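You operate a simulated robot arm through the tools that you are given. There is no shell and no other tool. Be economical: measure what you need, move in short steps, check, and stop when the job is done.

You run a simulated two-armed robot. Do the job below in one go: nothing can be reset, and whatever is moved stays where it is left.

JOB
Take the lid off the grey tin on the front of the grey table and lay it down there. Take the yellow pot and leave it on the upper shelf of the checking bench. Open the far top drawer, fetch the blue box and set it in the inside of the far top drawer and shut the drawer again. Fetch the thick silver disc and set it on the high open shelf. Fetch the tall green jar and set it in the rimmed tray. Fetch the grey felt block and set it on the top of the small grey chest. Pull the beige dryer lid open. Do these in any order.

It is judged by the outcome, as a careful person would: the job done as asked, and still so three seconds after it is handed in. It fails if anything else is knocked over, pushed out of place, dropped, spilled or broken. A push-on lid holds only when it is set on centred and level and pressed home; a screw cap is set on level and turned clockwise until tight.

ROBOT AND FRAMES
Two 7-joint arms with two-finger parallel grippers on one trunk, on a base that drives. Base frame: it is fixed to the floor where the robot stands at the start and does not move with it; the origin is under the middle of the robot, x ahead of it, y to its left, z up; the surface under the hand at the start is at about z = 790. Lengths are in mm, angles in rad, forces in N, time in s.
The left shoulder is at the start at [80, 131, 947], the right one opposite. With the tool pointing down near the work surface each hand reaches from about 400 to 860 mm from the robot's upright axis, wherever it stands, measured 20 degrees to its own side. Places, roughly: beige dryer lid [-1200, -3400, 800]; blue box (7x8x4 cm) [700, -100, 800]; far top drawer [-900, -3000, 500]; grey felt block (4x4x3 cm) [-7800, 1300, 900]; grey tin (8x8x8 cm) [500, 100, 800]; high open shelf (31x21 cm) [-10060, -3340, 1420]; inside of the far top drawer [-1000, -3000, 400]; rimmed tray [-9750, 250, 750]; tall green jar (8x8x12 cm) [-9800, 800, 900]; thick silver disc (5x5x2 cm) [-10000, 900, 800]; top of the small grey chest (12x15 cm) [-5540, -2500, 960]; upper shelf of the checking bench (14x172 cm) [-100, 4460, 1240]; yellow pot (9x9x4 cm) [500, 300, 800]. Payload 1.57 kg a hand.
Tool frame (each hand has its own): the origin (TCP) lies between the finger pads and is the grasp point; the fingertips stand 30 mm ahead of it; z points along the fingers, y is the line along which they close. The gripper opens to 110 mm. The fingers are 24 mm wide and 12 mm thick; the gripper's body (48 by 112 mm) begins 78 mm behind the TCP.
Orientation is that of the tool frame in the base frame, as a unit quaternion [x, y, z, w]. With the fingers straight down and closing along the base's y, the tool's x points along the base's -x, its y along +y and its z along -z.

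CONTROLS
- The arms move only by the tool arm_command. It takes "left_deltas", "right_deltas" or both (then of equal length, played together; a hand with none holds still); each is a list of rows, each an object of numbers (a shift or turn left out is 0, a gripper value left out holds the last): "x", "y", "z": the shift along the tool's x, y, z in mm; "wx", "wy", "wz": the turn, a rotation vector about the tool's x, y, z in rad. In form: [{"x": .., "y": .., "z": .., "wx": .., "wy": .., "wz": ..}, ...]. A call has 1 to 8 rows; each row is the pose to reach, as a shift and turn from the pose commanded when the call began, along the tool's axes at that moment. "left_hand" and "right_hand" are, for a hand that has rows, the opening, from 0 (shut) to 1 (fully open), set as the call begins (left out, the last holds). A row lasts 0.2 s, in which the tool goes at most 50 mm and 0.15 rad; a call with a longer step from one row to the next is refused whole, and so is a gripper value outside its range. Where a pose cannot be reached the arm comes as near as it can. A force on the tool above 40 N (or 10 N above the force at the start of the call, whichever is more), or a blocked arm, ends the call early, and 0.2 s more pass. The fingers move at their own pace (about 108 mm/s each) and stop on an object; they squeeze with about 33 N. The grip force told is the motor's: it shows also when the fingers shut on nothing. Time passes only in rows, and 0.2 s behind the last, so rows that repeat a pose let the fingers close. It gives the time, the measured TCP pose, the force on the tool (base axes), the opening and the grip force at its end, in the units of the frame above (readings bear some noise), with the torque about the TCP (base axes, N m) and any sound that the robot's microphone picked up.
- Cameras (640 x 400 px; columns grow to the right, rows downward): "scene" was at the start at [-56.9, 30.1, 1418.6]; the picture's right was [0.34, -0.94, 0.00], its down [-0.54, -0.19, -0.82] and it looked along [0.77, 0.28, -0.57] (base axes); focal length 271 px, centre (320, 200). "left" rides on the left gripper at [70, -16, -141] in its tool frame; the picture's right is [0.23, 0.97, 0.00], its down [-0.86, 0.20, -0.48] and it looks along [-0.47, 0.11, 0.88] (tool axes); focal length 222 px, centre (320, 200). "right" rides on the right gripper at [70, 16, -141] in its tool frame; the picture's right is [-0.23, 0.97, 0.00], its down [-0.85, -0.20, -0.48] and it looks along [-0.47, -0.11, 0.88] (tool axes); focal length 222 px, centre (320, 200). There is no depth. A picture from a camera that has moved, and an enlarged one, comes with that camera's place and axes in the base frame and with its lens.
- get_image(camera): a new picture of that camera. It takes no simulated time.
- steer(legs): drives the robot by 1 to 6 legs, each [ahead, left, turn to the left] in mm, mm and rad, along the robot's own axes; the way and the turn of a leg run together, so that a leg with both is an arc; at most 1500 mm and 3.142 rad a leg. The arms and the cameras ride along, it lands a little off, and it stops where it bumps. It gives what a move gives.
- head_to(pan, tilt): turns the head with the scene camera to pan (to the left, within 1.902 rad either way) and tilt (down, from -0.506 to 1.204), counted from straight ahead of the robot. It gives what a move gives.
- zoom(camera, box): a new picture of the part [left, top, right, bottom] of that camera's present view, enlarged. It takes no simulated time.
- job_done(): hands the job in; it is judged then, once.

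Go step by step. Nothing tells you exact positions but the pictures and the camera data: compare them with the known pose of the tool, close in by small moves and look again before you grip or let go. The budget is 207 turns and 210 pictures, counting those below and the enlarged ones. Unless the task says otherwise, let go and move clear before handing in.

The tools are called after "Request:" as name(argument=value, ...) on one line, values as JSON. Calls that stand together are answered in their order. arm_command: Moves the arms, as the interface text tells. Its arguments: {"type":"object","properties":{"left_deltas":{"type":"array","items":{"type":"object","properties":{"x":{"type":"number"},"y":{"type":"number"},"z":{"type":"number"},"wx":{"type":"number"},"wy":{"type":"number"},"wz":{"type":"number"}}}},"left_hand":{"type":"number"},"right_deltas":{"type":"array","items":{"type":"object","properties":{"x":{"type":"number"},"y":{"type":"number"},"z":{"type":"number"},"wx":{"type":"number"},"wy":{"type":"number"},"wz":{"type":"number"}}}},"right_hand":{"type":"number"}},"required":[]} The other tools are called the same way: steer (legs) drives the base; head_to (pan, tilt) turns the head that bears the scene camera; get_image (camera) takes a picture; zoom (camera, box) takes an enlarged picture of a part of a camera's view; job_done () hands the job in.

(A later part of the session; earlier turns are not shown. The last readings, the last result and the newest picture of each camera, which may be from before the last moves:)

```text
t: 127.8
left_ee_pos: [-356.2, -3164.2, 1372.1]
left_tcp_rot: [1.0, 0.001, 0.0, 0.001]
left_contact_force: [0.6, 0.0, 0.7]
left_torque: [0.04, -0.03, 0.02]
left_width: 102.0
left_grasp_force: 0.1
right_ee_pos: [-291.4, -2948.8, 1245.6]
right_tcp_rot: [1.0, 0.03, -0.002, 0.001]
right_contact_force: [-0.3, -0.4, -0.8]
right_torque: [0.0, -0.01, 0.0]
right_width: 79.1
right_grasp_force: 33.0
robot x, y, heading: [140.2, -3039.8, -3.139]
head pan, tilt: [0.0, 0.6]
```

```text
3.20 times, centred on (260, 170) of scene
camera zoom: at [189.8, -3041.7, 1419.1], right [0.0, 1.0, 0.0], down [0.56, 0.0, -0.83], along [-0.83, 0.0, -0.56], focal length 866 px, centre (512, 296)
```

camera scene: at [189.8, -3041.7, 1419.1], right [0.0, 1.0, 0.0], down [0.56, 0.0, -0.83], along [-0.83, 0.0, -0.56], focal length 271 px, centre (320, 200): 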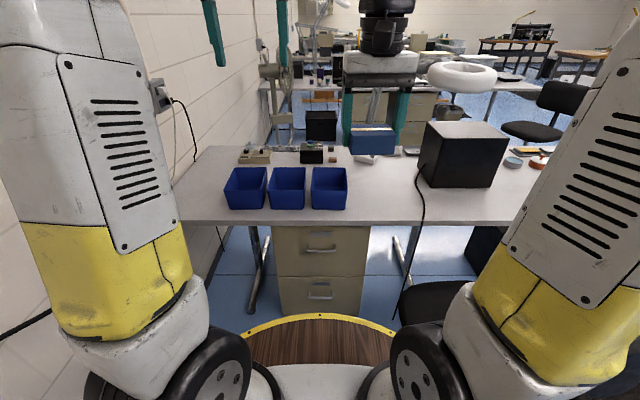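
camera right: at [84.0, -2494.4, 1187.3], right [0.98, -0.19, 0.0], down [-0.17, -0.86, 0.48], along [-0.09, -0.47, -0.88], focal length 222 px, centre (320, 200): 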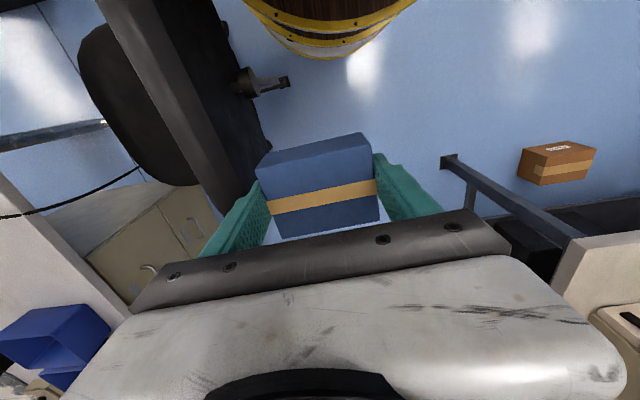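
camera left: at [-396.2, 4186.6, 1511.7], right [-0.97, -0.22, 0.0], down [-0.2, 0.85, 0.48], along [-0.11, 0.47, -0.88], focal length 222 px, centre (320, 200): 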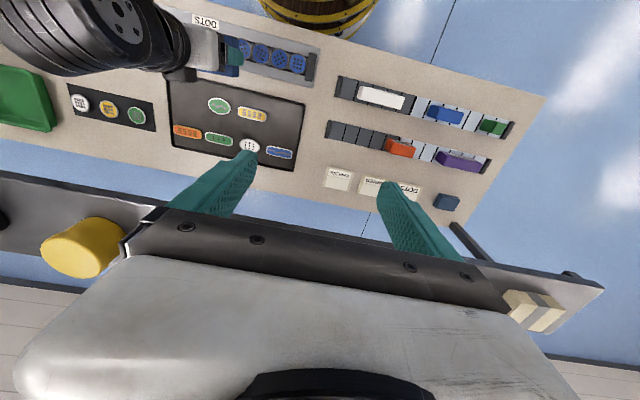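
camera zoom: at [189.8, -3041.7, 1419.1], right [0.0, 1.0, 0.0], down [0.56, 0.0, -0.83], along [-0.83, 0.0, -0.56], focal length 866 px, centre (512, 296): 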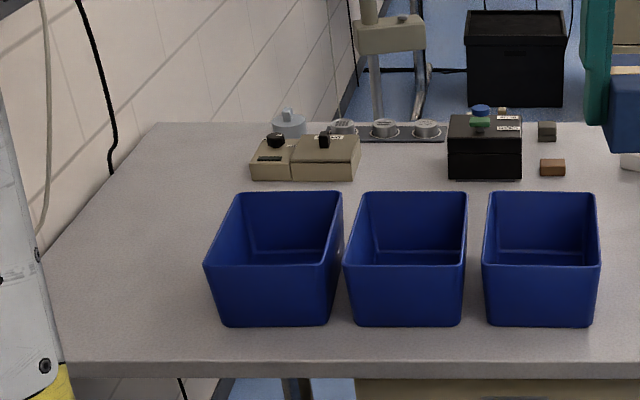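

I turn the left gripper to point forward with fingers closing vertically, moving it down and forward.

Request:
arm_command(left_deltas=[{"x": -20, "z": 40, "wx": -0.0863, "wy": -0.0863, "wz": 0.0863}, {"x": -40, "z": 80, "wx": -0.1727, "wy": -0.1727, "wz": 0.1727}, {"x": -60, "z": 120, "wx": -0.259, "wy": -0.259, "wz": 0.259}, {"x": -80, "z": 160, "wx": -0.3454, "wy": -0.3454, "wz": 0.3454}, {"x": -100, "z": 200, "wx": -0.4317, "wy": -0.4317, "wz": 0.4317}, {"x": -120, "z": 240, "wx": -0.518, "wy": -0.518, "wz": 0.518}, {"x": -140, "z": 280, "wx": -0.6044, "wy": -0.6044, "wz": 0.6044}], left_hand=0.6)

Request:
arm_command(left_deltas=[{"wx": -0.0863, "wy": -0.0863, "wz": 0.0863}, {"wx": -0.1727, "wy": -0.1727, "wz": 0.1727}, {"wx": -0.259, "wy": -0.259, "wz": 0.259}, {"wx": -0.3454, "wy": -0.3454, "wz": 0.3454}, {"wx": -0.4317, "wy": -0.4317, "wz": 0.4317}, {"wx": -0.518, "wy": -0.518, "wz": 0.518}, {"wx": -0.6044, "wy": -0.6044, "wz": 0.6044}])

Request:
get_image(camera="scene")

Request:
get_image(camera="left")

```text
t: 129.4
left_ee_pos: [-497.6, -3164.4, 1092.7]
left_tcp_rot: [0.866, -0.289, -0.289, 0.289]
left_contact_force: [0.3, -0.4, -0.5]
left_torque: [-0.02, 0.02, -0.01]
left_width: 66.0
left_grasp_force: 0.1
right_ee_pos: [-290.3, -2947.9, 1244.8]
right_tcp_rot: [1.0, 0.029, -0.002, 0.002]
right_contact_force: [0.6, -1.2, -0.6]
right_torque: [0.0, 0.03, 0.03]
right_width: 79.2
right_grasp_force: 32.6
robot x, y, heading: [135.8, -3035.8, -3.142]
head pan, tilt: [0.0, 0.6]
```

```text
t: 131.0
left_ee_pos: [-495.8, -3164.7, 1090.4]
left_tcp_rot: [0.563, -0.476, -0.477, 0.478]
left_contact_force: [0.0, -0.4, 0.1]
left_torque: [0.0, 0.0, -0.01]
left_width: 66.0
left_grasp_force: 0.1
left hand out of reach, approached as far as the arm can: row 7
right_ee_pos: [-291.4, -2948.9, 1246.0]
right_tcp_rot: [1.0, 0.03, -0.001, 0.002]
right_contact_force: [-0.3, -0.4, -0.9]
right_torque: [0.01, 0.0, -0.02]
right_width: 79.1
right_grasp_force: 33.0
robot x, y, heading: [139.8, -3043.8, -3.145]
head pan, tilt: [0.0, 0.6]
```

```text
141 pictures are left
camera scene: at [189.6, -3041.8, 1419.1], right [0.0, 1.0, 0.0], down [0.57, 0.0, -0.82], along [-0.82, 0.0, -0.57], focal length 271 px, centre (320, 200)
```

scene: 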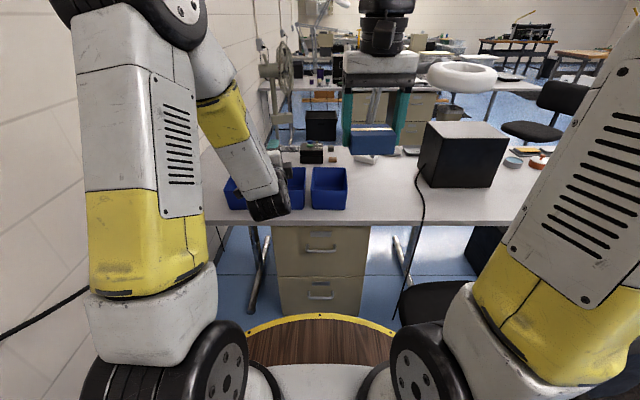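

```text
140 pictures are left
camera left: at [-346.7, -3221.2, 1081.0], right [-0.06, -0.31, 0.95], down [0.38, 0.87, 0.31], along [-0.92, 0.38, 0.07], focal length 222 px, centre (320, 200)
```

left: 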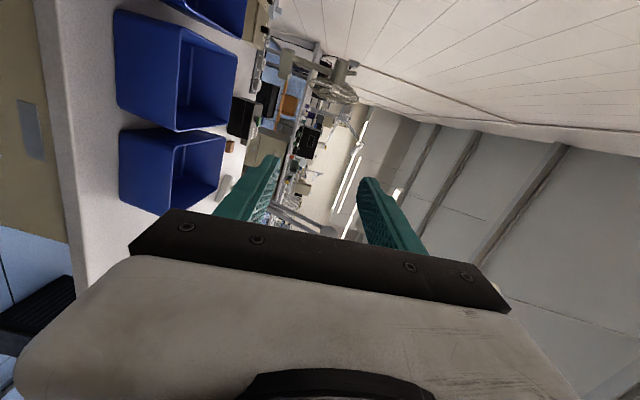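

Request:
arm_command(left_deltas=[{"x": -15, "y": -45}, {"x": -30, "y": -90}, {"x": -45, "y": -135}, {"x": -60, "y": -180}, {"x": -75, "y": -225}, {"x": -90, "y": -270}, {"x": -105, "y": -315}, {"x": -120, "y": -360}])

Request:
get_image(camera="scene")

```text
t: 132.8
left_ee_pos: [-477.8, -3014.8, 741.6]
left_tcp_rot: [0.564, -0.476, -0.476, 0.479]
left_contact_force: [0.6, -0.4, -0.3]
left_torque: [0.02, -0.02, -0.01]
left_width: 66.1
left_grasp_force: 0.0
right_ee_pos: [-289.5, -2950.2, 1245.6]
right_tcp_rot: [1.0, 0.03, -0.001, 0.0]
right_contact_force: [-0.9, -0.8, -1.5]
right_torque: [0.03, 0.01, 0.01]
right_width: 79.2
right_grasp_force: 33.2
robot x, y, heading: [134.0, -3039.8, -3.141]
head pan, tilt: [0.0, 0.6]
```

```text
139 pictures are left
camera scene: at [189.6, -3042.0, 1419.1], right [0.0, 1.0, 0.0], down [0.57, 0.0, -0.82], along [-0.82, 0.0, -0.57], focal length 271 px, centre (320, 200)
```

scene: 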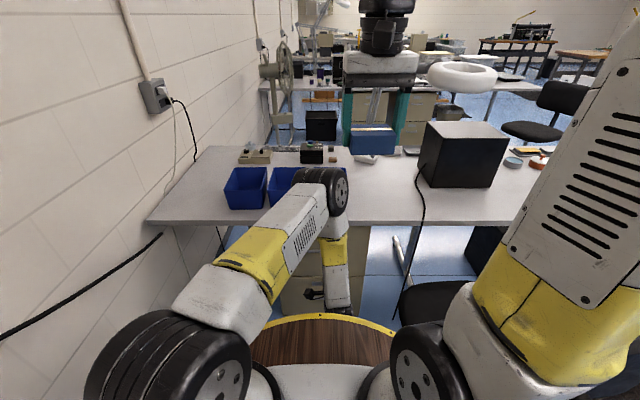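

Request:
arm_command(left_deltas=[{"x": 6, "y": -40, "z": 0, "wx": -0.04, "wy": -0.045, "wz": 0.045}, {"x": 14, "y": -80, "z": 10, "wx": -0.083, "wy": -0.09, "wz": 0.089}, {"x": 20, "y": -120, "z": 25, "wx": -0.083, "wy": -0.09, "wz": 0.089}, {"x": 32.6, "y": -158, "z": 50, "wx": -0.083, "wy": -0.09, "wz": 0.089}, {"x": 32.6, "y": -158, "z": 76, "wx": -0.083, "wy": -0.09, "wz": 0.089}, {"x": 32.6, "y": -158, "z": 76, "wx": -0.083, "wy": -0.09, "wz": 0.089}])

Request:
get_image(camera="left")

Request:
zoom(camera="scene", box=[240, 180, 400, 320])

```text
t: 134.2
left_ee_pos: [-539.9, -3039.2, 577.3]
left_tcp_rot: [-0.499, 0.502, 0.499, -0.5]
left_contact_force: [-0.1, -0.3, 0.6]
left_torque: [-0.02, 0.03, -0.01]
left_width: 66.0
left_grasp_force: 0.0
right_ee_pos: [-290.5, -2947.7, 1245.5]
right_tcp_rot: [1.0, 0.03, -0.001, 0.001]
right_contact_force: [0.2, 0.2, -1.0]
right_torque: [0.04, 0.0, -0.05]
right_width: 79.3
right_grasp_force: 33.1
robot x, y, heading: [137.9, -3043.7, -3.144]
head pan, tilt: [0.0, 0.6]
```

```text
138 pictures are left
camera left: at [-396.4, -3109.4, 560.0], right [0.0, -0.22, 0.97], down [0.48, 0.85, 0.2], along [-0.88, 0.47, 0.11], focal length 222 px, centre (320, 200)
```

left: 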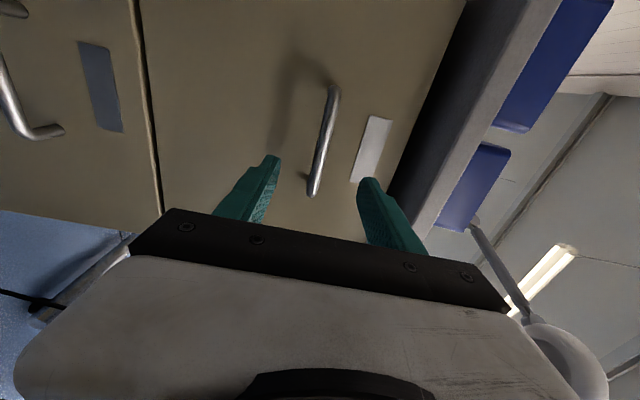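

```text
2.86 times, centred on (320, 250) of scene
camera zoom: at [189.6, -3041.7, 1419.1], right [0.0, 1.0, 0.0], down [0.57, 0.0, -0.82], along [-0.82, 0.0, -0.57], focal length 774 px, centre (320, 57)
```

zoom: 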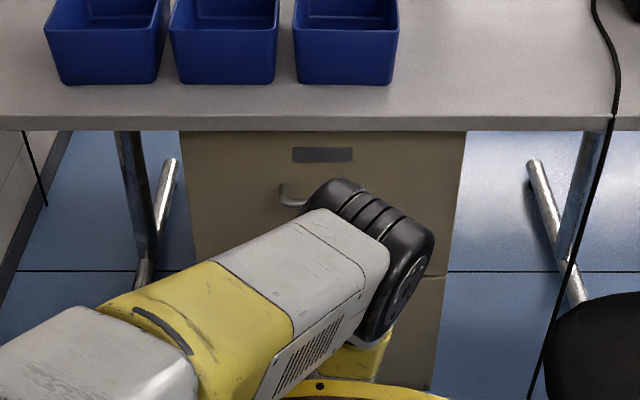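

The bar is at about x≈-660, z≈579, y≈-3041. I advance so the fingers straddle it.

Request:
arm_command(left_deltas=[{"y": 2, "z": 40}, {"y": 2, "z": 75}, {"y": 2, "z": 95}, {"y": 2, "z": 95}])

Request:
get_image(camera="left")

```text
t: 135.2
left_ee_pos: [-633.1, -3038.0, 579.1]
left_tcp_rot: [-0.499, 0.501, 0.499, -0.5]
left_contact_force: [-0.6, 0.3, 0.3]
left_torque: [-0.02, 0.0, -0.03]
left_width: 65.9
left_grasp_force: 0.1
right_ee_pos: [-290.2, -2948.0, 1245.6]
right_tcp_rot: [1.0, 0.029, -0.001, 0.001]
right_contact_force: [0.2, -0.8, -1.3]
right_torque: [-0.03, -0.01, 0.0]
right_width: 79.2
right_grasp_force: 33.5
robot x, y, heading: [138.9, -3043.8, -3.136]
head pan, tilt: [0.0, 0.6]
```

```text
136 pictures are left
camera left: at [-489.4, -3109.6, 563.2], right [0.0, -0.22, 0.97], down [0.48, 0.85, 0.2], along [-0.88, 0.47, 0.11], focal length 222 px, centre (320, 200)
```

left: 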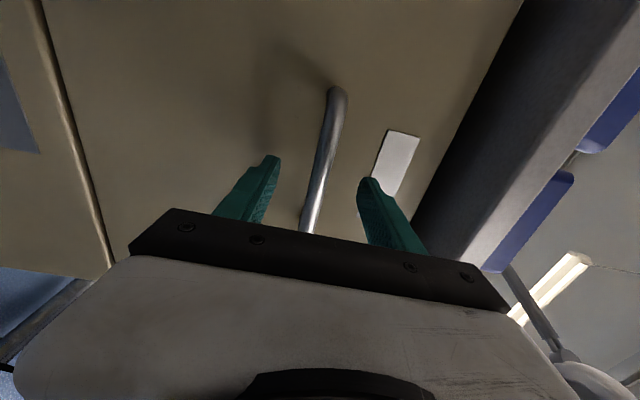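

Request:
arm_command(left_deltas=[{"z": 8}, {"z": 16}, {"z": 16}])

Request:
arm_command(left_deltas=[{"z": 0}, {"z": 0}, {"z": 0}], left_hand=0)

Request:
get_image(camera="left")

```text
t: 136.0
left_ee_pos: [-648.5, -3039.2, 579.5]
left_tcp_rot: [-0.499, 0.502, 0.498, -0.501]
left_contact_force: [-0.3, -0.5, -0.2]
left_torque: [0.05, 0.0, -0.01]
left_width: 66.2
left_grasp_force: 0.0
right_ee_pos: [-290.4, -2948.8, 1244.7]
right_tcp_rot: [1.0, 0.029, -0.001, 0.001]
right_contact_force: [0.7, 0.6, -0.2]
right_torque: [0.03, -0.01, 0.02]
right_width: 79.4
right_grasp_force: 32.4
robot x, y, heading: [140.0, -3044.2, -3.139]
head pan, tilt: [0.0, 0.6]
```

```text
t: 136.8
left_ee_pos: [-647.2, -3038.9, 578.6]
left_tcp_rot: [-0.5, 0.502, 0.498, -0.499]
left_contact_force: [1.1, 0.3, -10.2]
left_torque: [0.31, -0.06, -0.28]
left_width: 13.7
left_grasp_force: 31.0
right_ee_pos: [-290.2, -2948.8, 1245.2]
right_tcp_rot: [1.0, 0.03, -0.001, 0.001]
right_contact_force: [0.5, 0.3, -1.0]
right_torque: [-0.01, 0.0, -0.04]
right_width: 79.1
right_grasp_force: 32.6
robot x, y, heading: [136.8, -3038.7, -3.141]
head pan, tilt: [0.0, 0.6]
```

```text
135 pictures are left
camera left: at [-504.2, -3108.9, 561.9], right [-0.01, -0.22, 0.97], down [0.48, 0.85, 0.2], along [-0.88, 0.47, 0.1], focal length 222 px, centre (320, 200)
```

left: 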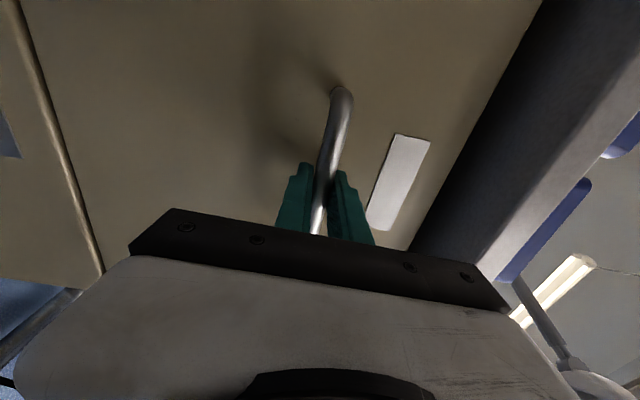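

Bar gripped. I pull the drawer by driving back gently.

Request:
steer(legs=[[-100, 0, 0]])

Request:
get_image(camera="scene")

```text
t: 138.0
left_ee_pos: [-545.0, -3038.7, 578.0]
left_tcp_rot: [-0.5, 0.502, 0.498, -0.5]
left_contact_force: [-1.5, 5.7, -19.4]
left_torque: [0.31, -0.02, -0.23]
left_width: 13.7
left_grasp_force: 30.7
right_ee_pos: [-188.6, -2948.3, 1246.1]
right_tcp_rot: [1.0, 0.03, -0.001, 0.001]
right_contact_force: [0.3, 0.0, -0.4]
right_torque: [-0.01, 0.01, -0.01]
right_width: 79.3
right_grasp_force: 33.2
robot x, y, heading: [239.4, -3041.5, -3.139]
head pan, tilt: [0.0, 0.6]
```

```text
134 pictures are left
camera scene: at [290.5, -3041.3, 1419.2], right [0.0, 1.0, 0.0], down [0.57, 0.0, -0.82], along [-0.82, 0.0, -0.57], focal length 271 px, centre (320, 200)
```

scene: 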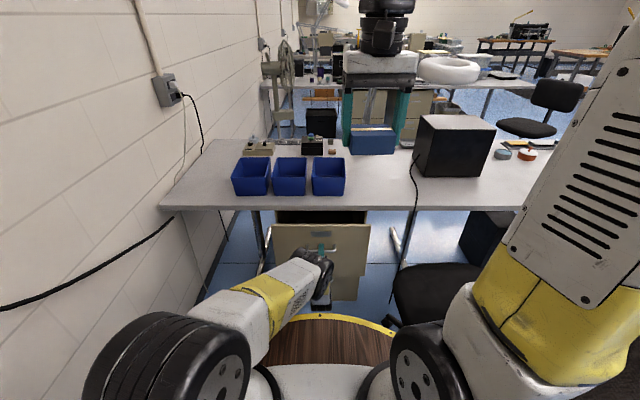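

Request:
arm_command(left_deltas=[{"y": -2}, {"y": -2}])

Request:
steer(legs=[[-110, 0, 0]])

Request:
arm_command(left_deltas=[{"z": -25}, {"z": -50}, {"z": -75}, {"z": -100}, {"z": -100}])

Request:
get_image(camera="scene")

```text
t: 138.6
left_ee_pos: [-545.3, -3039.7, 576.3]
left_tcp_rot: [-0.5, 0.501, 0.499, -0.5]
left_contact_force: [-0.1, -3.0, 7.1]
left_torque: [0.19, 0.01, -0.49]
left_width: 13.7
left_grasp_force: 30.9
right_ee_pos: [-187.5, -2949.0, 1245.7]
right_tcp_rot: [1.0, 0.03, -0.002, 0.001]
right_contact_force: [0.1, 0.1, -0.7]
right_torque: [0.03, 0.05, -0.02]
right_width: 79.2
right_grasp_force: 32.9
robot x, y, heading: [241.2, -3043.9, -3.138]
head pan, tilt: [0.0, 0.6]
```

```text
t: 139.8
left_ee_pos: [-434.4, -3039.1, 578.2]
left_tcp_rot: [-0.499, 0.502, 0.499, -0.5]
left_contact_force: [-1.2, -6.8, 15.9]
left_torque: [0.21, 0.06, -0.16]
left_width: 13.6
left_grasp_force: 30.1
right_ee_pos: [-76.6, -2949.0, 1245.2]
right_tcp_rot: [1.0, 0.031, -0.002, 0.0]
right_contact_force: [0.3, -0.1, 0.0]
right_torque: [-0.03, 0.02, 0.02]
right_width: 79.2
right_grasp_force: 33.2
robot x, y, heading: [349.7, -3043.0, -3.137]
head pan, tilt: [0.0, 0.6]
```

```text
t: 141.0
left_ee_pos: [-334.9, -3037.7, 578.4]
left_tcp_rot: [0.499, -0.499, -0.5, 0.501]
left_contact_force: [2.1, -8.9, 20.3]
left_torque: [0.21, 0.06, 0.74]
left_width: 13.6
left_grasp_force: 30.7
right_ee_pos: [-75.7, -2949.2, 1245.5]
right_tcp_rot: [1.0, 0.031, -0.002, 0.001]
right_contact_force: [-0.3, 0.6, -1.5]
right_torque: [-0.02, 0.0, -0.03]
right_width: 79.3
right_grasp_force: 33.1
robot x, y, heading: [354.2, -3045.0, -3.137]
head pan, tilt: [0.0, 0.6]
```

```text
133 pictures are left
camera scene: at [403.4, -3041.4, 1419.1], right [0.0, 1.0, 0.0], down [0.56, 0.0, -0.83], along [-0.83, 0.0, -0.56], focal length 271 px, centre (320, 200)
```

scene: 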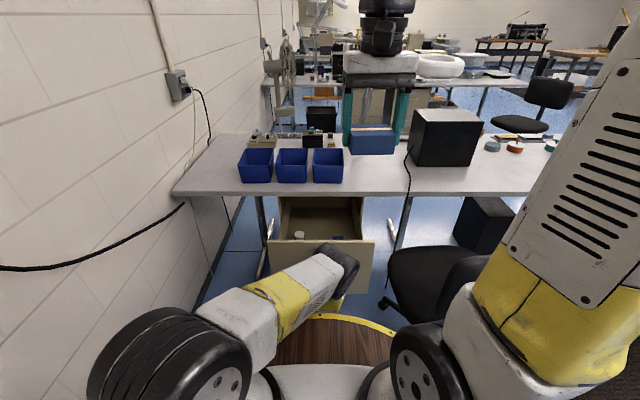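

The drawer is open ~310 mm. I release the bar, and withdraw the left hand back, up, and to the left.

Request:
arm_command(left_deltas=[{"z": 0}, {"z": 0}], left_hand=0.6)

Request:
arm_command(left_deltas=[{"z": -35}, {"z": -70}, {"x": 15, "y": 40, "z": -75}, {"x": 30, "y": 85, "z": -75}, {"x": 45, "y": 130, "z": -75}, {"x": 60, "y": 175, "z": -75}, {"x": 80, "y": 220, "z": -75}, {"x": 100, "y": 265, "z": -75}])

Request:
get_image(camera="scene")

Request:
zoom(camera="scene", box=[240, 170, 420, 290])

```text
t: 141.6
left_ee_pos: [-335.5, -3039.1, 576.6]
left_tcp_rot: [-0.5, 0.503, 0.499, -0.499]
left_contact_force: [-0.2, 0.3, 0.3]
left_torque: [0.01, 0.02, -0.02]
left_width: 66.2
left_grasp_force: 0.2
right_ee_pos: [-78.0, -2947.8, 1244.2]
right_tcp_rot: [1.0, 0.029, -0.001, 0.001]
right_contact_force: [0.8, 0.7, -0.7]
right_torque: [0.01, 0.0, 0.0]
right_width: 79.2
right_grasp_force: 33.1
robot x, y, heading: [349.3, -3041.5, -3.142]
head pan, tilt: [0.0, 0.6]
```

```text
t: 143.4
left_ee_pos: [-262.0, -3137.1, 843.9]
left_tcp_rot: [-0.5, 0.503, 0.497, -0.499]
left_contact_force: [-0.1, 0.5, -0.2]
left_torque: [0.01, 0.02, 0.02]
left_width: 65.9
left_grasp_force: 0.1
right_ee_pos: [-78.3, -2949.6, 1249.0]
right_tcp_rot: [1.0, 0.03, -0.006, 0.003]
right_contact_force: [-2.7, -5.5, 33.7]
right_torque: [-1.71, -0.29, -0.07]
right_width: 80.5
right_grasp_force: 32.4
robot x, y, heading: [348.5, -3042.5, -3.139]
head pan, tilt: [0.0, 0.6]
```

```text
132 pictures are left
camera scene: at [402.6, -3040.9, 1419.1], right [0.0, 1.0, 0.0], down [0.57, 0.0, -0.82], along [-0.82, 0.0, -0.57], focal length 271 px, centre (320, 200)
```

scene: 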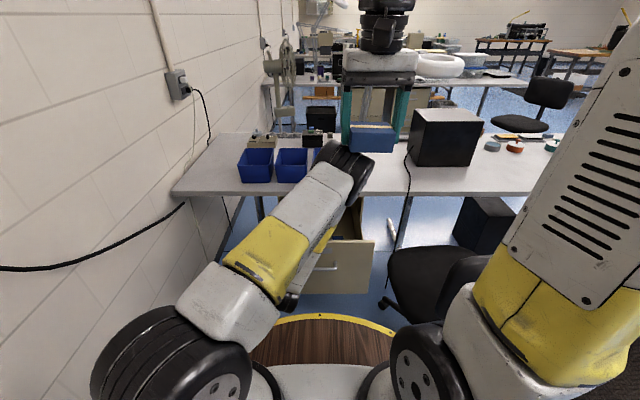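

```text
3.33 times, centred on (330, 230) of scene
camera zoom: at [402.6, -3040.9, 1419.1], right [0.0, 1.0, 0.0], down [0.57, 0.0, -0.82], along [-0.82, 0.0, -0.57], focal length 902 px, centre (287, 100)
```

zoom: 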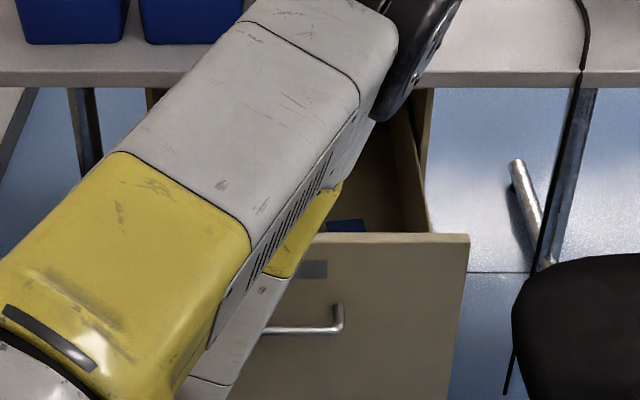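

The left elbow is pushing up under the blue box in the right hand. I lower the left hand back down and check.

Request:
arm_command(left_deltas=[{"x": -10, "y": -25}, {"x": -25, "y": -60}, {"x": -25, "y": -60}])

Request:
zoom(camera="scene", box=[300, 40, 460, 200])

Request:
get_image(camera="right")

```text
t: 144.2
left_ee_pos: [-261.2, -3112.7, 783.5]
left_tcp_rot: [-0.5, 0.501, 0.499, -0.5]
left_contact_force: [-0.1, -1.0, 0.2]
left_torque: [-0.02, 0.03, 0.04]
left_width: 66.2
left_grasp_force: 0.1
right_ee_pos: [-77.0, -2949.1, 1245.7]
right_tcp_rot: [1.0, 0.031, -0.001, 0.0]
right_contact_force: [0.1, 0.3, -0.6]
right_torque: [-0.04, 0.01, 0.0]
right_width: 80.3
right_grasp_force: 32.6
robot x, y, heading: [350.8, -3039.8, -3.139]
head pan, tilt: [0.0, 0.6]
```

```text
2.50 times, centred on (380, 120) of scene
camera zoom: at [402.7, -3041.2, 1419.1], right [0.0, 1.0, 0.0], down [0.57, 0.0, -0.82], along [-0.82, 0.0, -0.57], focal length 677 px, centre (170, 400)
```

zoom: 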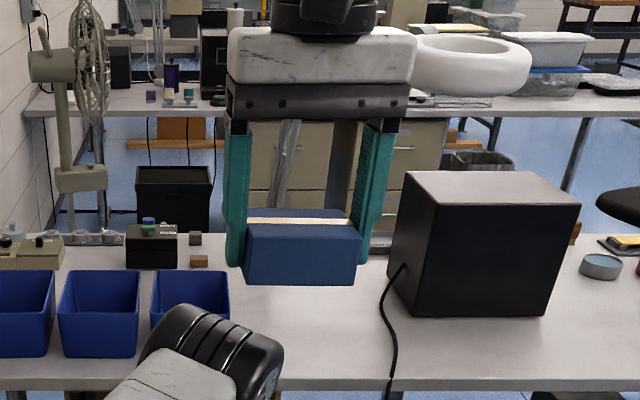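

```text
129 pictures are left
camera right: at [-6.5, -2961.7, 1387.1], right [-0.17, -0.99, 0.0], down [-0.86, 0.15, 0.48], along [-0.47, 0.08, -0.88], focal length 222 px, centre (320, 200)
```

right: 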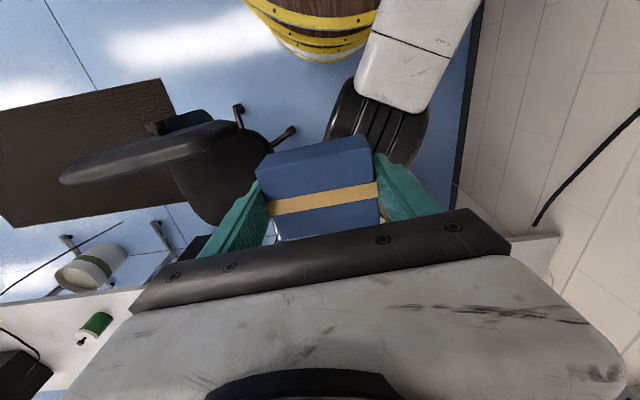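

Request:
arm_command(right_deltas=[{"y": -25, "z": -25}, {"y": -55, "z": -50}, {"y": -85, "z": -75}, {"y": -115, "z": -90}, {"y": -115, "z": -90}])

Request:
arm_command(left_deltas=[{"x": 30}, {"x": 60, "y": 20}, {"x": 90, "y": 40, "z": 10}, {"x": 120, "y": 65, "z": 20}, {"x": 150, "y": 90, "z": 20}, {"x": 180, "y": 115, "z": 20}, {"x": 200, "y": 130, "z": 20}])

Request:
get_image(camera="scene")

```text
t: 145.4
left_ee_pos: [-260.4, -3113.9, 784.5]
left_tcp_rot: [-0.499, 0.501, 0.498, -0.501]
left_contact_force: [0.0, -0.2, 0.2]
left_torque: [0.02, -0.04, 0.0]
left_width: 66.1
left_grasp_force: 0.0
right_ee_pos: [-85.9, -2833.3, 1339.2]
right_tcp_rot: [1.0, 0.03, -0.001, 0.001]
right_contact_force: [-0.1, 0.1, -1.7]
right_torque: [0.0, -0.02, 0.0]
right_width: 80.0
right_grasp_force: 33.0
robot x, y, heading: [352.7, -3043.4, -3.137]
head pan, tilt: [0.0, 0.6]
```

```text
t: 147.0
left_ee_pos: [-279.1, -3312.8, 913.4]
left_tcp_rot: [-0.499, 0.501, 0.499, -0.501]
left_contact_force: [0.4, 0.0, -0.2]
left_torque: [0.0, 0.02, 0.02]
left_width: 66.0
left_grasp_force: 0.0
right_ee_pos: [-85.1, -2834.2, 1339.0]
right_tcp_rot: [1.0, 0.031, -0.003, 0.001]
right_contact_force: [0.6, -0.5, 0.0]
right_torque: [0.02, -0.03, 0.01]
right_width: 79.6
right_grasp_force: 33.3
robot x, y, heading: [350.4, -3041.8, -3.136]
head pan, tilt: [0.0, 0.6]
```

```text
128 pictures are left
camera scene: at [402.6, -3041.1, 1419.1], right [0.0, 1.0, 0.0], down [0.57, 0.0, -0.82], along [-0.82, 0.0, -0.57], focal length 271 px, centre (320, 200)
```

scene: 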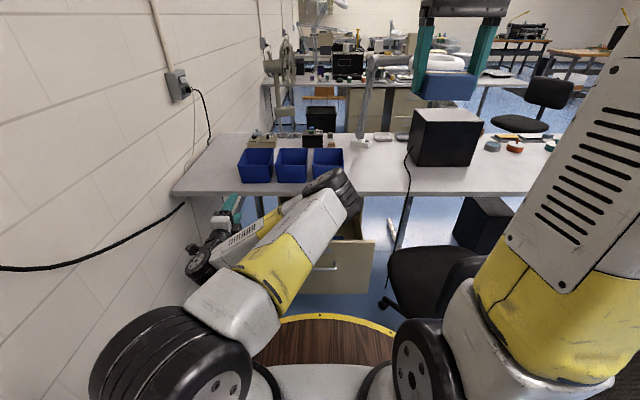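

The left elbow still hangs over the drawer, so I restore the left arm to its earlier tool-down pose (elbow out and high).

Request:
arm_command(left_deltas=[{"x": -20, "y": 40}, {"x": -40, "y": 80}, {"x": -60, "y": 120}, {"x": -80, "y": 160}, {"x": -100, "y": 185}])

Request:
arm_command(left_deltas=[{"wx": 0.0863, "wy": 0.0863, "wz": -0.0863}, {"wx": 0.1727, "wy": 0.1727, "wz": -0.1727}, {"wx": 0.259, "wy": 0.259, "wz": -0.259}, {"wx": 0.3454, "wy": 0.3454, "wz": -0.3454}, {"wx": 0.4317, "wy": 0.4317, "wz": -0.4317}, {"wx": 0.518, "wy": 0.518, "wz": -0.518}, {"wx": 0.6044, "wy": 0.6044, "wz": -0.6044}])

Request:
arm_command(left_deltas=[{"wx": 0.0863, "wy": 0.0863, "wz": -0.0863}, {"wx": 0.1727, "wy": 0.1727, "wz": -0.1727}, {"wx": 0.259, "wy": 0.259, "wz": -0.259}, {"wx": 0.3454, "wy": 0.3454, "wz": -0.3454}, {"wx": 0.4317, "wy": 0.4317, "wz": -0.4317}, {"wx": 0.518, "wy": 0.518, "wz": -0.518}, {"wx": 0.6044, "wy": 0.6044, "wz": -0.6044}])

Request:
get_image(camera="scene")

```text
t: 148.2
left_ee_pos: [-271.0, -3201.0, 1033.3]
left_tcp_rot: [0.489, -0.488, -0.509, 0.513]
left_contact_force: [0.2, -0.3, -0.3]
left_torque: [0.0, -0.02, 0.0]
left_width: 66.0
left_grasp_force: 0.0
left hand out of reach, approached as far as the arm can: row 3, 4, 5
right_ee_pos: [-85.3, -2833.5, 1339.1]
right_tcp_rot: [1.0, 0.031, -0.001, 0.0]
right_contact_force: [0.0, -0.4, -1.1]
right_torque: [-0.01, -0.04, 0.02]
right_width: 79.4
right_grasp_force: 33.4
robot x, y, heading: [352.3, -3041.7, -3.135]
head pan, tilt: [0.0, 0.6]
```

```text
t: 149.8
left_ee_pos: [-270.1, -3202.6, 1031.3]
left_tcp_rot: [0.866, -0.29, -0.288, 0.288]
left_contact_force: [0.0, 0.6, -1.2]
left_torque: [-0.01, 0.01, 0.03]
left_width: 65.9
left_grasp_force: 0.1
left hand out of reach, approached as far as the arm can: row 1, 2
right_ee_pos: [-85.4, -2835.1, 1338.9]
right_tcp_rot: [1.0, 0.031, -0.002, 0.001]
right_contact_force: [-0.1, -0.1, -1.1]
right_torque: [-0.02, -0.02, 0.02]
right_width: 79.3
right_grasp_force: 33.1
robot x, y, heading: [350.4, -3043.3, -3.14]
head pan, tilt: [0.0, 0.6]
```

```text
t: 151.4
left_ee_pos: [-270.3, -3202.3, 1032.0]
left_tcp_rot: [1.0, 0.0, 0.002, 0.001]
left_contact_force: [0.4, -0.2, 0.5]
left_torque: [-0.01, 0.01, 0.02]
left_width: 66.0
left_grasp_force: 0.1
right_ee_pos: [-85.5, -2833.9, 1338.4]
right_tcp_rot: [1.0, 0.031, -0.001, 0.001]
right_contact_force: [0.2, 1.0, -0.6]
right_torque: [-0.02, -0.01, 0.0]
right_width: 79.3
right_grasp_force: 33.2
robot x, y, heading: [352.5, -3041.4, -3.137]
head pan, tilt: [0.0, 0.6]
```

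```text
127 pictures are left
camera scene: at [402.8, -3041.0, 1419.1], right [0.0, 1.0, 0.0], down [0.56, 0.0, -0.83], along [-0.83, 0.0, -0.56], focal length 271 px, centre (320, 200)
```

scene: 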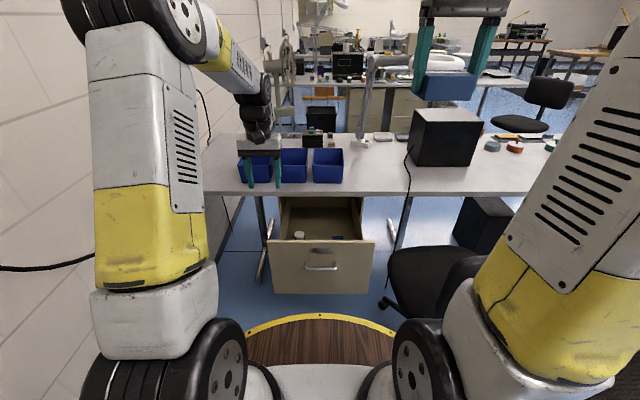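

Request:
arm_command(left_deltas=[{"z": -45}, {"x": 15, "z": -90}, {"x": 35, "z": -135}, {"x": 55, "z": -180}, {"x": 75, "z": -225}, {"x": 95, "z": -270}, {"x": 110, "z": -300}])

Request:
zoom(camera="scene", box=[250, 180, 390, 300])

```text
t: 153.0
left_ee_pos: [-161.9, -3201.5, 1332.8]
left_tcp_rot: [1.0, -0.002, 0.001, 0.002]
left_contact_force: [0.5, -0.3, -0.3]
left_torque: [0.01, -0.02, 0.0]
left_width: 66.0
left_grasp_force: 0.1
right_ee_pos: [-86.6, -2833.2, 1338.9]
right_tcp_rot: [1.0, 0.031, -0.001, 0.001]
right_contact_force: [-0.2, 0.4, -1.4]
right_torque: [0.01, -0.04, 0.01]
right_width: 79.1
right_grasp_force: 33.4
robot x, y, heading: [354.5, -3039.7, -3.139]
head pan, tilt: [0.0, 0.6]
```

```text
3.33 times, centred on (320, 240) of scene
camera zoom: at [402.5, -3041.2, 1419.1], right [0.0, 1.0, 0.0], down [0.57, 0.0, -0.82], along [-0.82, 0.0, -0.57], focal length 902 px, centre (320, 67)
```

zoom: 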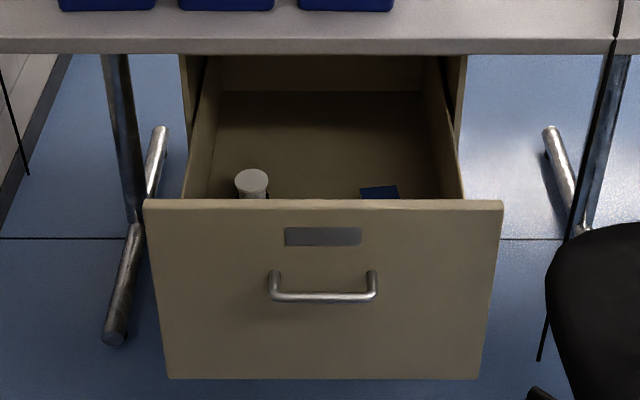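

Request:
steer(legs=[[254, 0, 0]])

Request:
head_to(pan=0, tilt=0.95)

Request:
get_image(camera="scene")

Request:
zoom(camera="scene", box=[240, 80, 400, 200])

```text
t: 154.8
left_ee_pos: [-421.2, -3203.5, 1333.7]
left_tcp_rot: [1.0, 0.001, 0.002, 0.002]
left_contact_force: [1.0, 0.1, 0.3]
left_torque: [-0.01, 0.0, -0.04]
left_width: 65.8
left_grasp_force: 0.0
right_ee_pos: [-344.5, -2836.3, 1337.8]
right_tcp_rot: [0.999, 0.032, -0.002, 0.002]
right_contact_force: [0.1, -0.3, -0.2]
right_torque: [0.0, 0.04, -0.03]
right_width: 79.4
right_grasp_force: 33.4
robot x, y, heading: [88.7, -3041.0, -3.14]
head pan, tilt: [0.0, 0.6]
```

```text
t: 155.7
left_ee_pos: [-421.4, -3203.9, 1332.2]
left_tcp_rot: [1.0, 0.0, 0.001, 0.002]
left_contact_force: [-1.0, 0.6, -0.7]
left_torque: [0.02, -0.03, 0.01]
left_width: 65.8
left_grasp_force: 0.0
right_ee_pos: [-345.2, -2834.8, 1338.0]
right_tcp_rot: [0.999, 0.032, -0.002, 0.002]
right_contact_force: [-0.3, 0.3, -1.4]
right_torque: [-0.02, 0.03, 0.04]
right_width: 79.4
right_grasp_force: 33.1
robot x, y, heading: [93.5, -3040.8, -3.14]
head pan, tilt: [0.0, 0.949]
```

```text
125 pictures are left
camera scene: at [158.3, -3042.0, 1390.8], right [0.0, 1.0, 0.0], down [0.81, 0.0, -0.58], along [-0.58, 0.0, -0.81], focal length 271 px, centre (320, 200)
```

scene: 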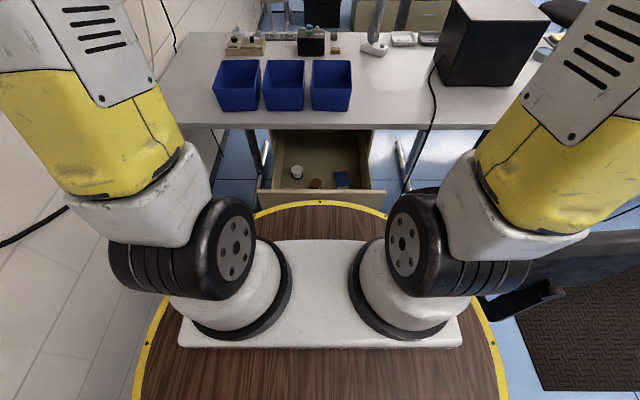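

```text
3.33 times, centred on (320, 140) of scene
camera zoom: at [158.3, -3042.0, 1390.8], right [0.0, 1.0, 0.0], down [0.81, 0.0, -0.58], along [-0.58, 0.0, -0.81], focal length 902 px, centre (320, 400)
```

zoom: 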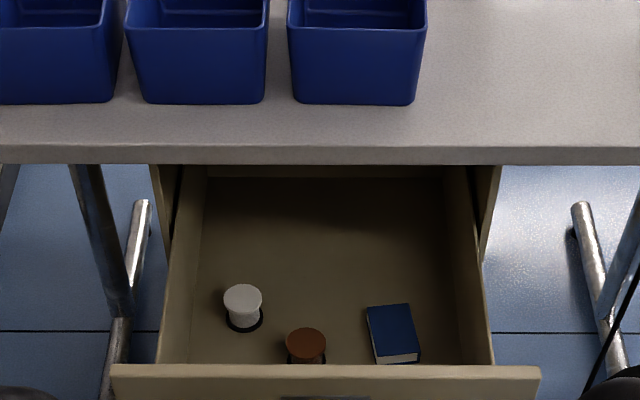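

The drawer holds a white spool, a brown item and a blue book farther back; the front part is hidden. I bring the right hand over the front part and look with its camera.

Request:
arm_command(right_deltas=[{"x": -20, "y": 25, "z": 30}, {"x": -45, "y": 50, "z": 60}, {"x": -70, "y": 80, "z": 90}, {"x": -95, "y": 110, "z": 115}, {"x": -120, "y": 140, "z": 140}, {"x": -135, "y": 165, "z": 170}, {"x": -135, "y": 165, "z": 210}, {"x": -135, "y": 165, "z": 210}])

Request:
get_image(camera="right")

Request:
get_image(camera="scene")

```text
t: 157.5
left_ee_pos: [-421.2, -3204.4, 1332.8]
left_tcp_rot: [1.0, 0.001, 0.001, 0.002]
left_contact_force: [-0.8, 0.5, -0.4]
left_torque: [-0.02, -0.02, 0.02]
left_width: 66.3
left_grasp_force: 0.1
right_ee_pos: [-470.7, -3010.5, 1131.7]
right_tcp_rot: [1.0, 0.031, -0.002, 0.001]
right_contact_force: [0.2, -0.6, -1.1]
right_torque: [0.03, -0.02, -0.02]
right_width: 79.2
right_grasp_force: 33.8
robot x, y, heading: [93.5, -3037.4, -3.137]
head pan, tilt: [0.0, 0.949]
```

```text
123 pictures are left
camera right: at [-400.2, -3023.5, 1273.6], right [-0.17, -0.99, 0.0], down [-0.86, 0.15, 0.48], along [-0.47, 0.08, -0.88], focal length 222 px, centre (320, 200)
```

right: 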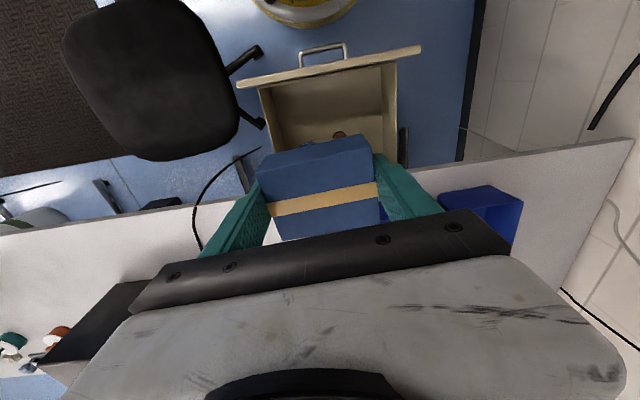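

```text
122 pictures are left
camera scene: at [158.3, -3042.1, 1390.7], right [-0.01, 1.0, 0.0], down [0.81, 0.0, -0.58], along [-0.58, 0.0, -0.81], focal length 271 px, centre (320, 200)
```

scene: 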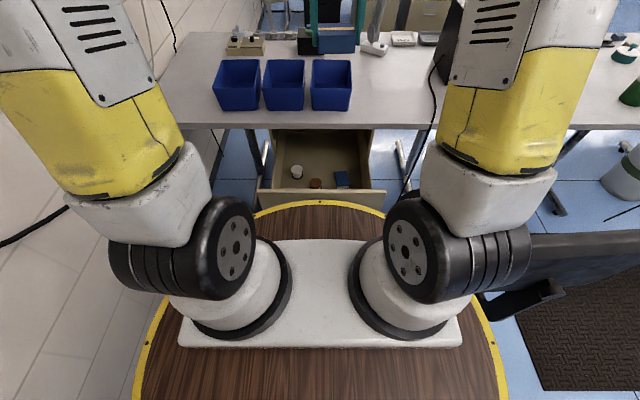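

The front half of the drawer is empty. I lower the box toward (-480,-3030).

Request:
arm_command(right_deltas=[{"x": -5, "y": 10, "z": 45}, {"x": -9, "y": 20, "z": 90}, {"x": -9, "y": 20, "z": 138}, {"x": -9, "y": 20, "z": 186}, {"x": -9, "y": 20, "z": 234}, {"x": -9, "y": 20, "z": 282}, {"x": -9, "y": 20, "z": 330}, {"x": -9, "y": 20, "z": 360}])

Request:
get_image(camera="right")

Request:
get_image(camera="scene")

```text
t: 159.3
left_ee_pos: [-421.7, -3204.5, 1331.9]
left_tcp_rot: [1.0, 0.001, 0.001, 0.002]
left_contact_force: [-0.2, 0.0, -0.2]
left_torque: [-0.02, 0.03, 0.01]
left_width: 65.6
left_grasp_force: 0.0
right_ee_pos: [-479.0, -3031.3, 767.7]
right_tcp_rot: [1.0, 0.031, -0.002, 0.002]
right_contact_force: [0.2, -0.4, -1.2]
right_torque: [-0.01, 0.0, 0.03]
right_width: 79.3
right_grasp_force: 32.6
robot x, y, heading: [92.3, -3041.5, -3.136]
head pan, tilt: [0.0, 0.949]
```

```text
121 pictures are left
camera right: at [-407.3, -3045.2, 910.9], right [-0.17, -0.99, 0.0], down [-0.86, 0.15, 0.48], along [-0.48, 0.08, -0.88], focal length 222 px, centre (320, 200)
```

right: 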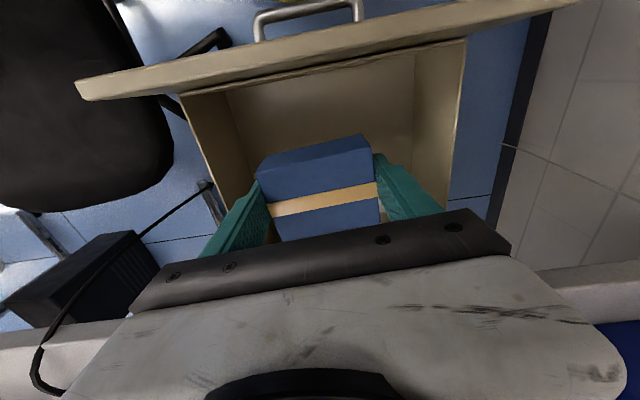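

```text
120 pictures are left
camera scene: at [158.5, -3042.0, 1390.7], right [0.0, 1.0, 0.0], down [0.81, 0.0, -0.58], along [-0.58, 0.0, -0.81], focal length 271 px, centre (320, 200)
```

scene: 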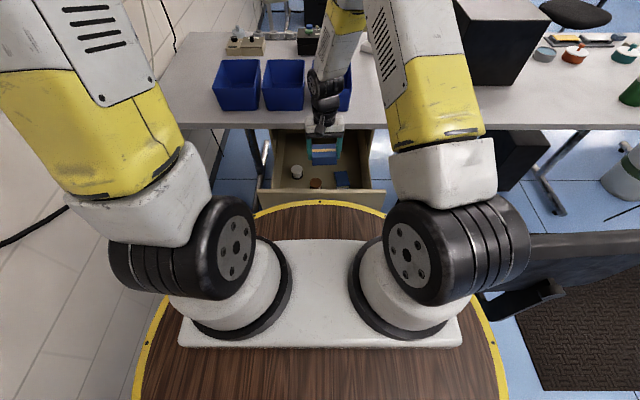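

Request:
arm_command(right_deltas=[{"x": -39}, {"x": -39, "z": 48}, {"x": -39, "z": 96}, {"x": -39, "z": 144}, {"x": -39, "z": 192}, {"x": -39, "z": 240}, {"x": -39, "z": 280}, {"x": -39, "z": 300}])

Request:
get_image(camera="right")

Request:
get_image(camera="scene")

```text
t: 161.1
left_ee_pos: [-421.6, -3203.2, 1333.1]
left_tcp_rot: [1.0, 0.0, 0.001, 0.001]
left_contact_force: [0.1, 1.1, -0.5]
left_torque: [0.01, -0.02, 0.0]
left_width: 65.9
left_grasp_force: 0.1
right_ee_pos: [-518.4, -3032.9, 467.4]
right_tcp_rot: [1.0, 0.031, -0.001, 0.001]
right_contact_force: [-0.4, 1.0, -1.0]
right_torque: [0.04, -0.03, -0.03]
right_width: 79.5
right_grasp_force: 33.3
robot x, y, heading: [93.4, -3044.6, -3.135]
head pan, tilt: [0.0, 0.949]
```

```text
119 pictures are left
camera right: at [-447.4, -3045.8, 610.0], right [-0.17, -0.99, 0.0], down [-0.86, 0.15, 0.48], along [-0.47, 0.08, -0.88], focal length 222 px, centre (320, 200)
```

right: 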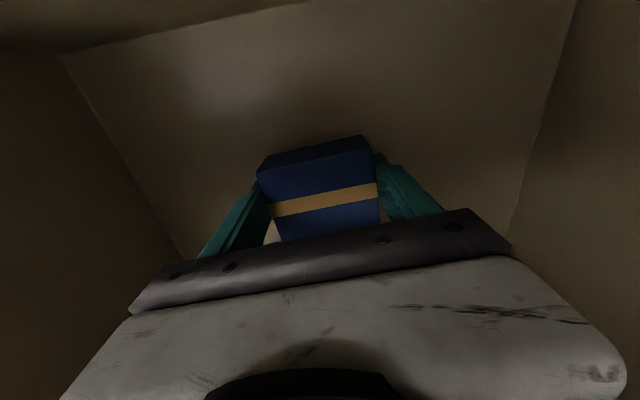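

```text
118 pictures are left
camera scene: at [158.4, -3042.1, 1390.7], right [0.0, 1.0, 0.0], down [0.81, 0.0, -0.58], along [-0.58, 0.0, -0.81], focal length 271 px, centre (320, 200)
```

scene: 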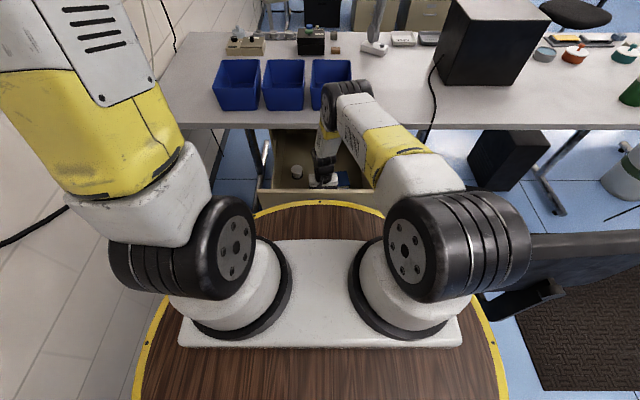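

Request:
arm_command(right_deltas=[{"z": 6}, {"z": 12}, {"z": 18}, {"z": 24}, {"z": 30}, {"z": 35}, {"z": 40}, {"z": 45}])

```text
t: 162.5
left_ee_pos: [-421.6, -3203.4, 1334.4]
left_tcp_rot: [1.0, 0.001, 0.001, 0.002]
left_contact_force: [0.4, 0.4, -0.6]
left_torque: [0.0, 0.02, 0.01]
left_width: 66.2
left_grasp_force: 0.0
right_ee_pos: [-525.3, -3034.8, 438.3]
right_tcp_rot: [1.0, 0.031, -0.007, 0.0]
right_contact_force: [-1.0, -0.3, 8.4]
right_torque: [0.36, -0.22, 0.04]
right_width: 79.0
right_grasp_force: 33.0
robot x, y, heading: [91.2, -3044.0, -3.137]
head pan, tilt: [0.0, 0.949]
stopped in row 7 (right hand): the force on the tool passed its limit at 56 N (the readings are from after the stop); the commanded pose is now the measured one
```

Request:
arm_command(right_deltas=[{"z": 0}, {"z": 0}, {"z": 0}], right_hand=1)

Request:
get_image(camera="right")

Request:
arm_command(right_deltas=[{"z": -20}, {"z": -60}, {"z": -100}, {"z": -145}, {"z": -190}, {"z": -235}, {"x": 10, "z": -280}, {"x": 20, "z": -325}])

Request:
get_image(camera="right")

```text
t: 163.3
left_ee_pos: [-420.9, -3203.8, 1332.9]
left_tcp_rot: [1.0, 0.001, 0.0, 0.002]
left_contact_force: [0.5, 0.3, -0.9]
left_torque: [-0.01, -0.01, 0.03]
left_width: 65.9
left_grasp_force: 0.1
right_ee_pos: [-524.4, -3033.7, 438.1]
right_tcp_rot: [1.0, 0.031, -0.004, 0.001]
right_contact_force: [0.0, 0.3, 0.4]
right_torque: [-0.02, 0.0, 0.0]
right_width: 110.1
right_grasp_force: 0.1
robot x, y, heading: [88.6, -3044.2, -3.138]
head pan, tilt: [0.0, 0.949]
```

```text
117 pictures are left
camera right: at [-451.8, -3047.0, 579.4], right [-0.17, -0.99, 0.0], down [-0.86, 0.15, 0.49], along [-0.48, 0.08, -0.87], focal length 222 px, centre (320, 200)
```

right: 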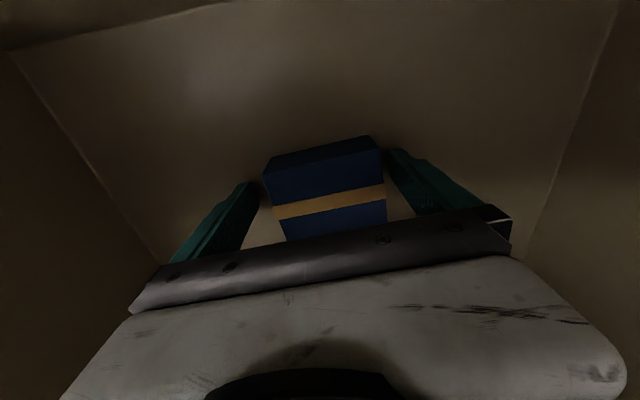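

```text
t: 165.1
left_ee_pos: [-420.7, -3204.1, 1331.8]
left_tcp_rot: [1.0, 0.001, 0.001, 0.002]
left_contact_force: [0.0, 0.0, 0.6]
left_torque: [-0.04, -0.05, -0.01]
left_width: 65.7
left_grasp_force: 0.0
right_ee_pos: [-500.4, -3032.5, 764.3]
right_tcp_rot: [1.0, 0.031, -0.004, 0.001]
right_contact_force: [-0.8, -0.1, 0.8]
right_torque: [-0.02, -0.01, -0.01]
right_width: 109.7
right_grasp_force: 0.1
robot x, y, heading: [89.6, -3044.4, -3.133]
head pan, tilt: [0.0, 0.949]
```

```text
116 pictures are left
camera right: at [-429.3, -3046.0, 905.7], right [-0.17, -0.99, 0.0], down [-0.86, 0.15, 0.49], along [-0.48, 0.08, -0.87], focal length 222 px, centre (320, 200)
```

right: 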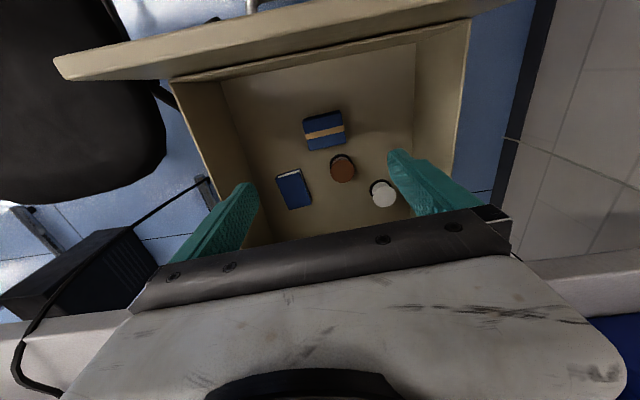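

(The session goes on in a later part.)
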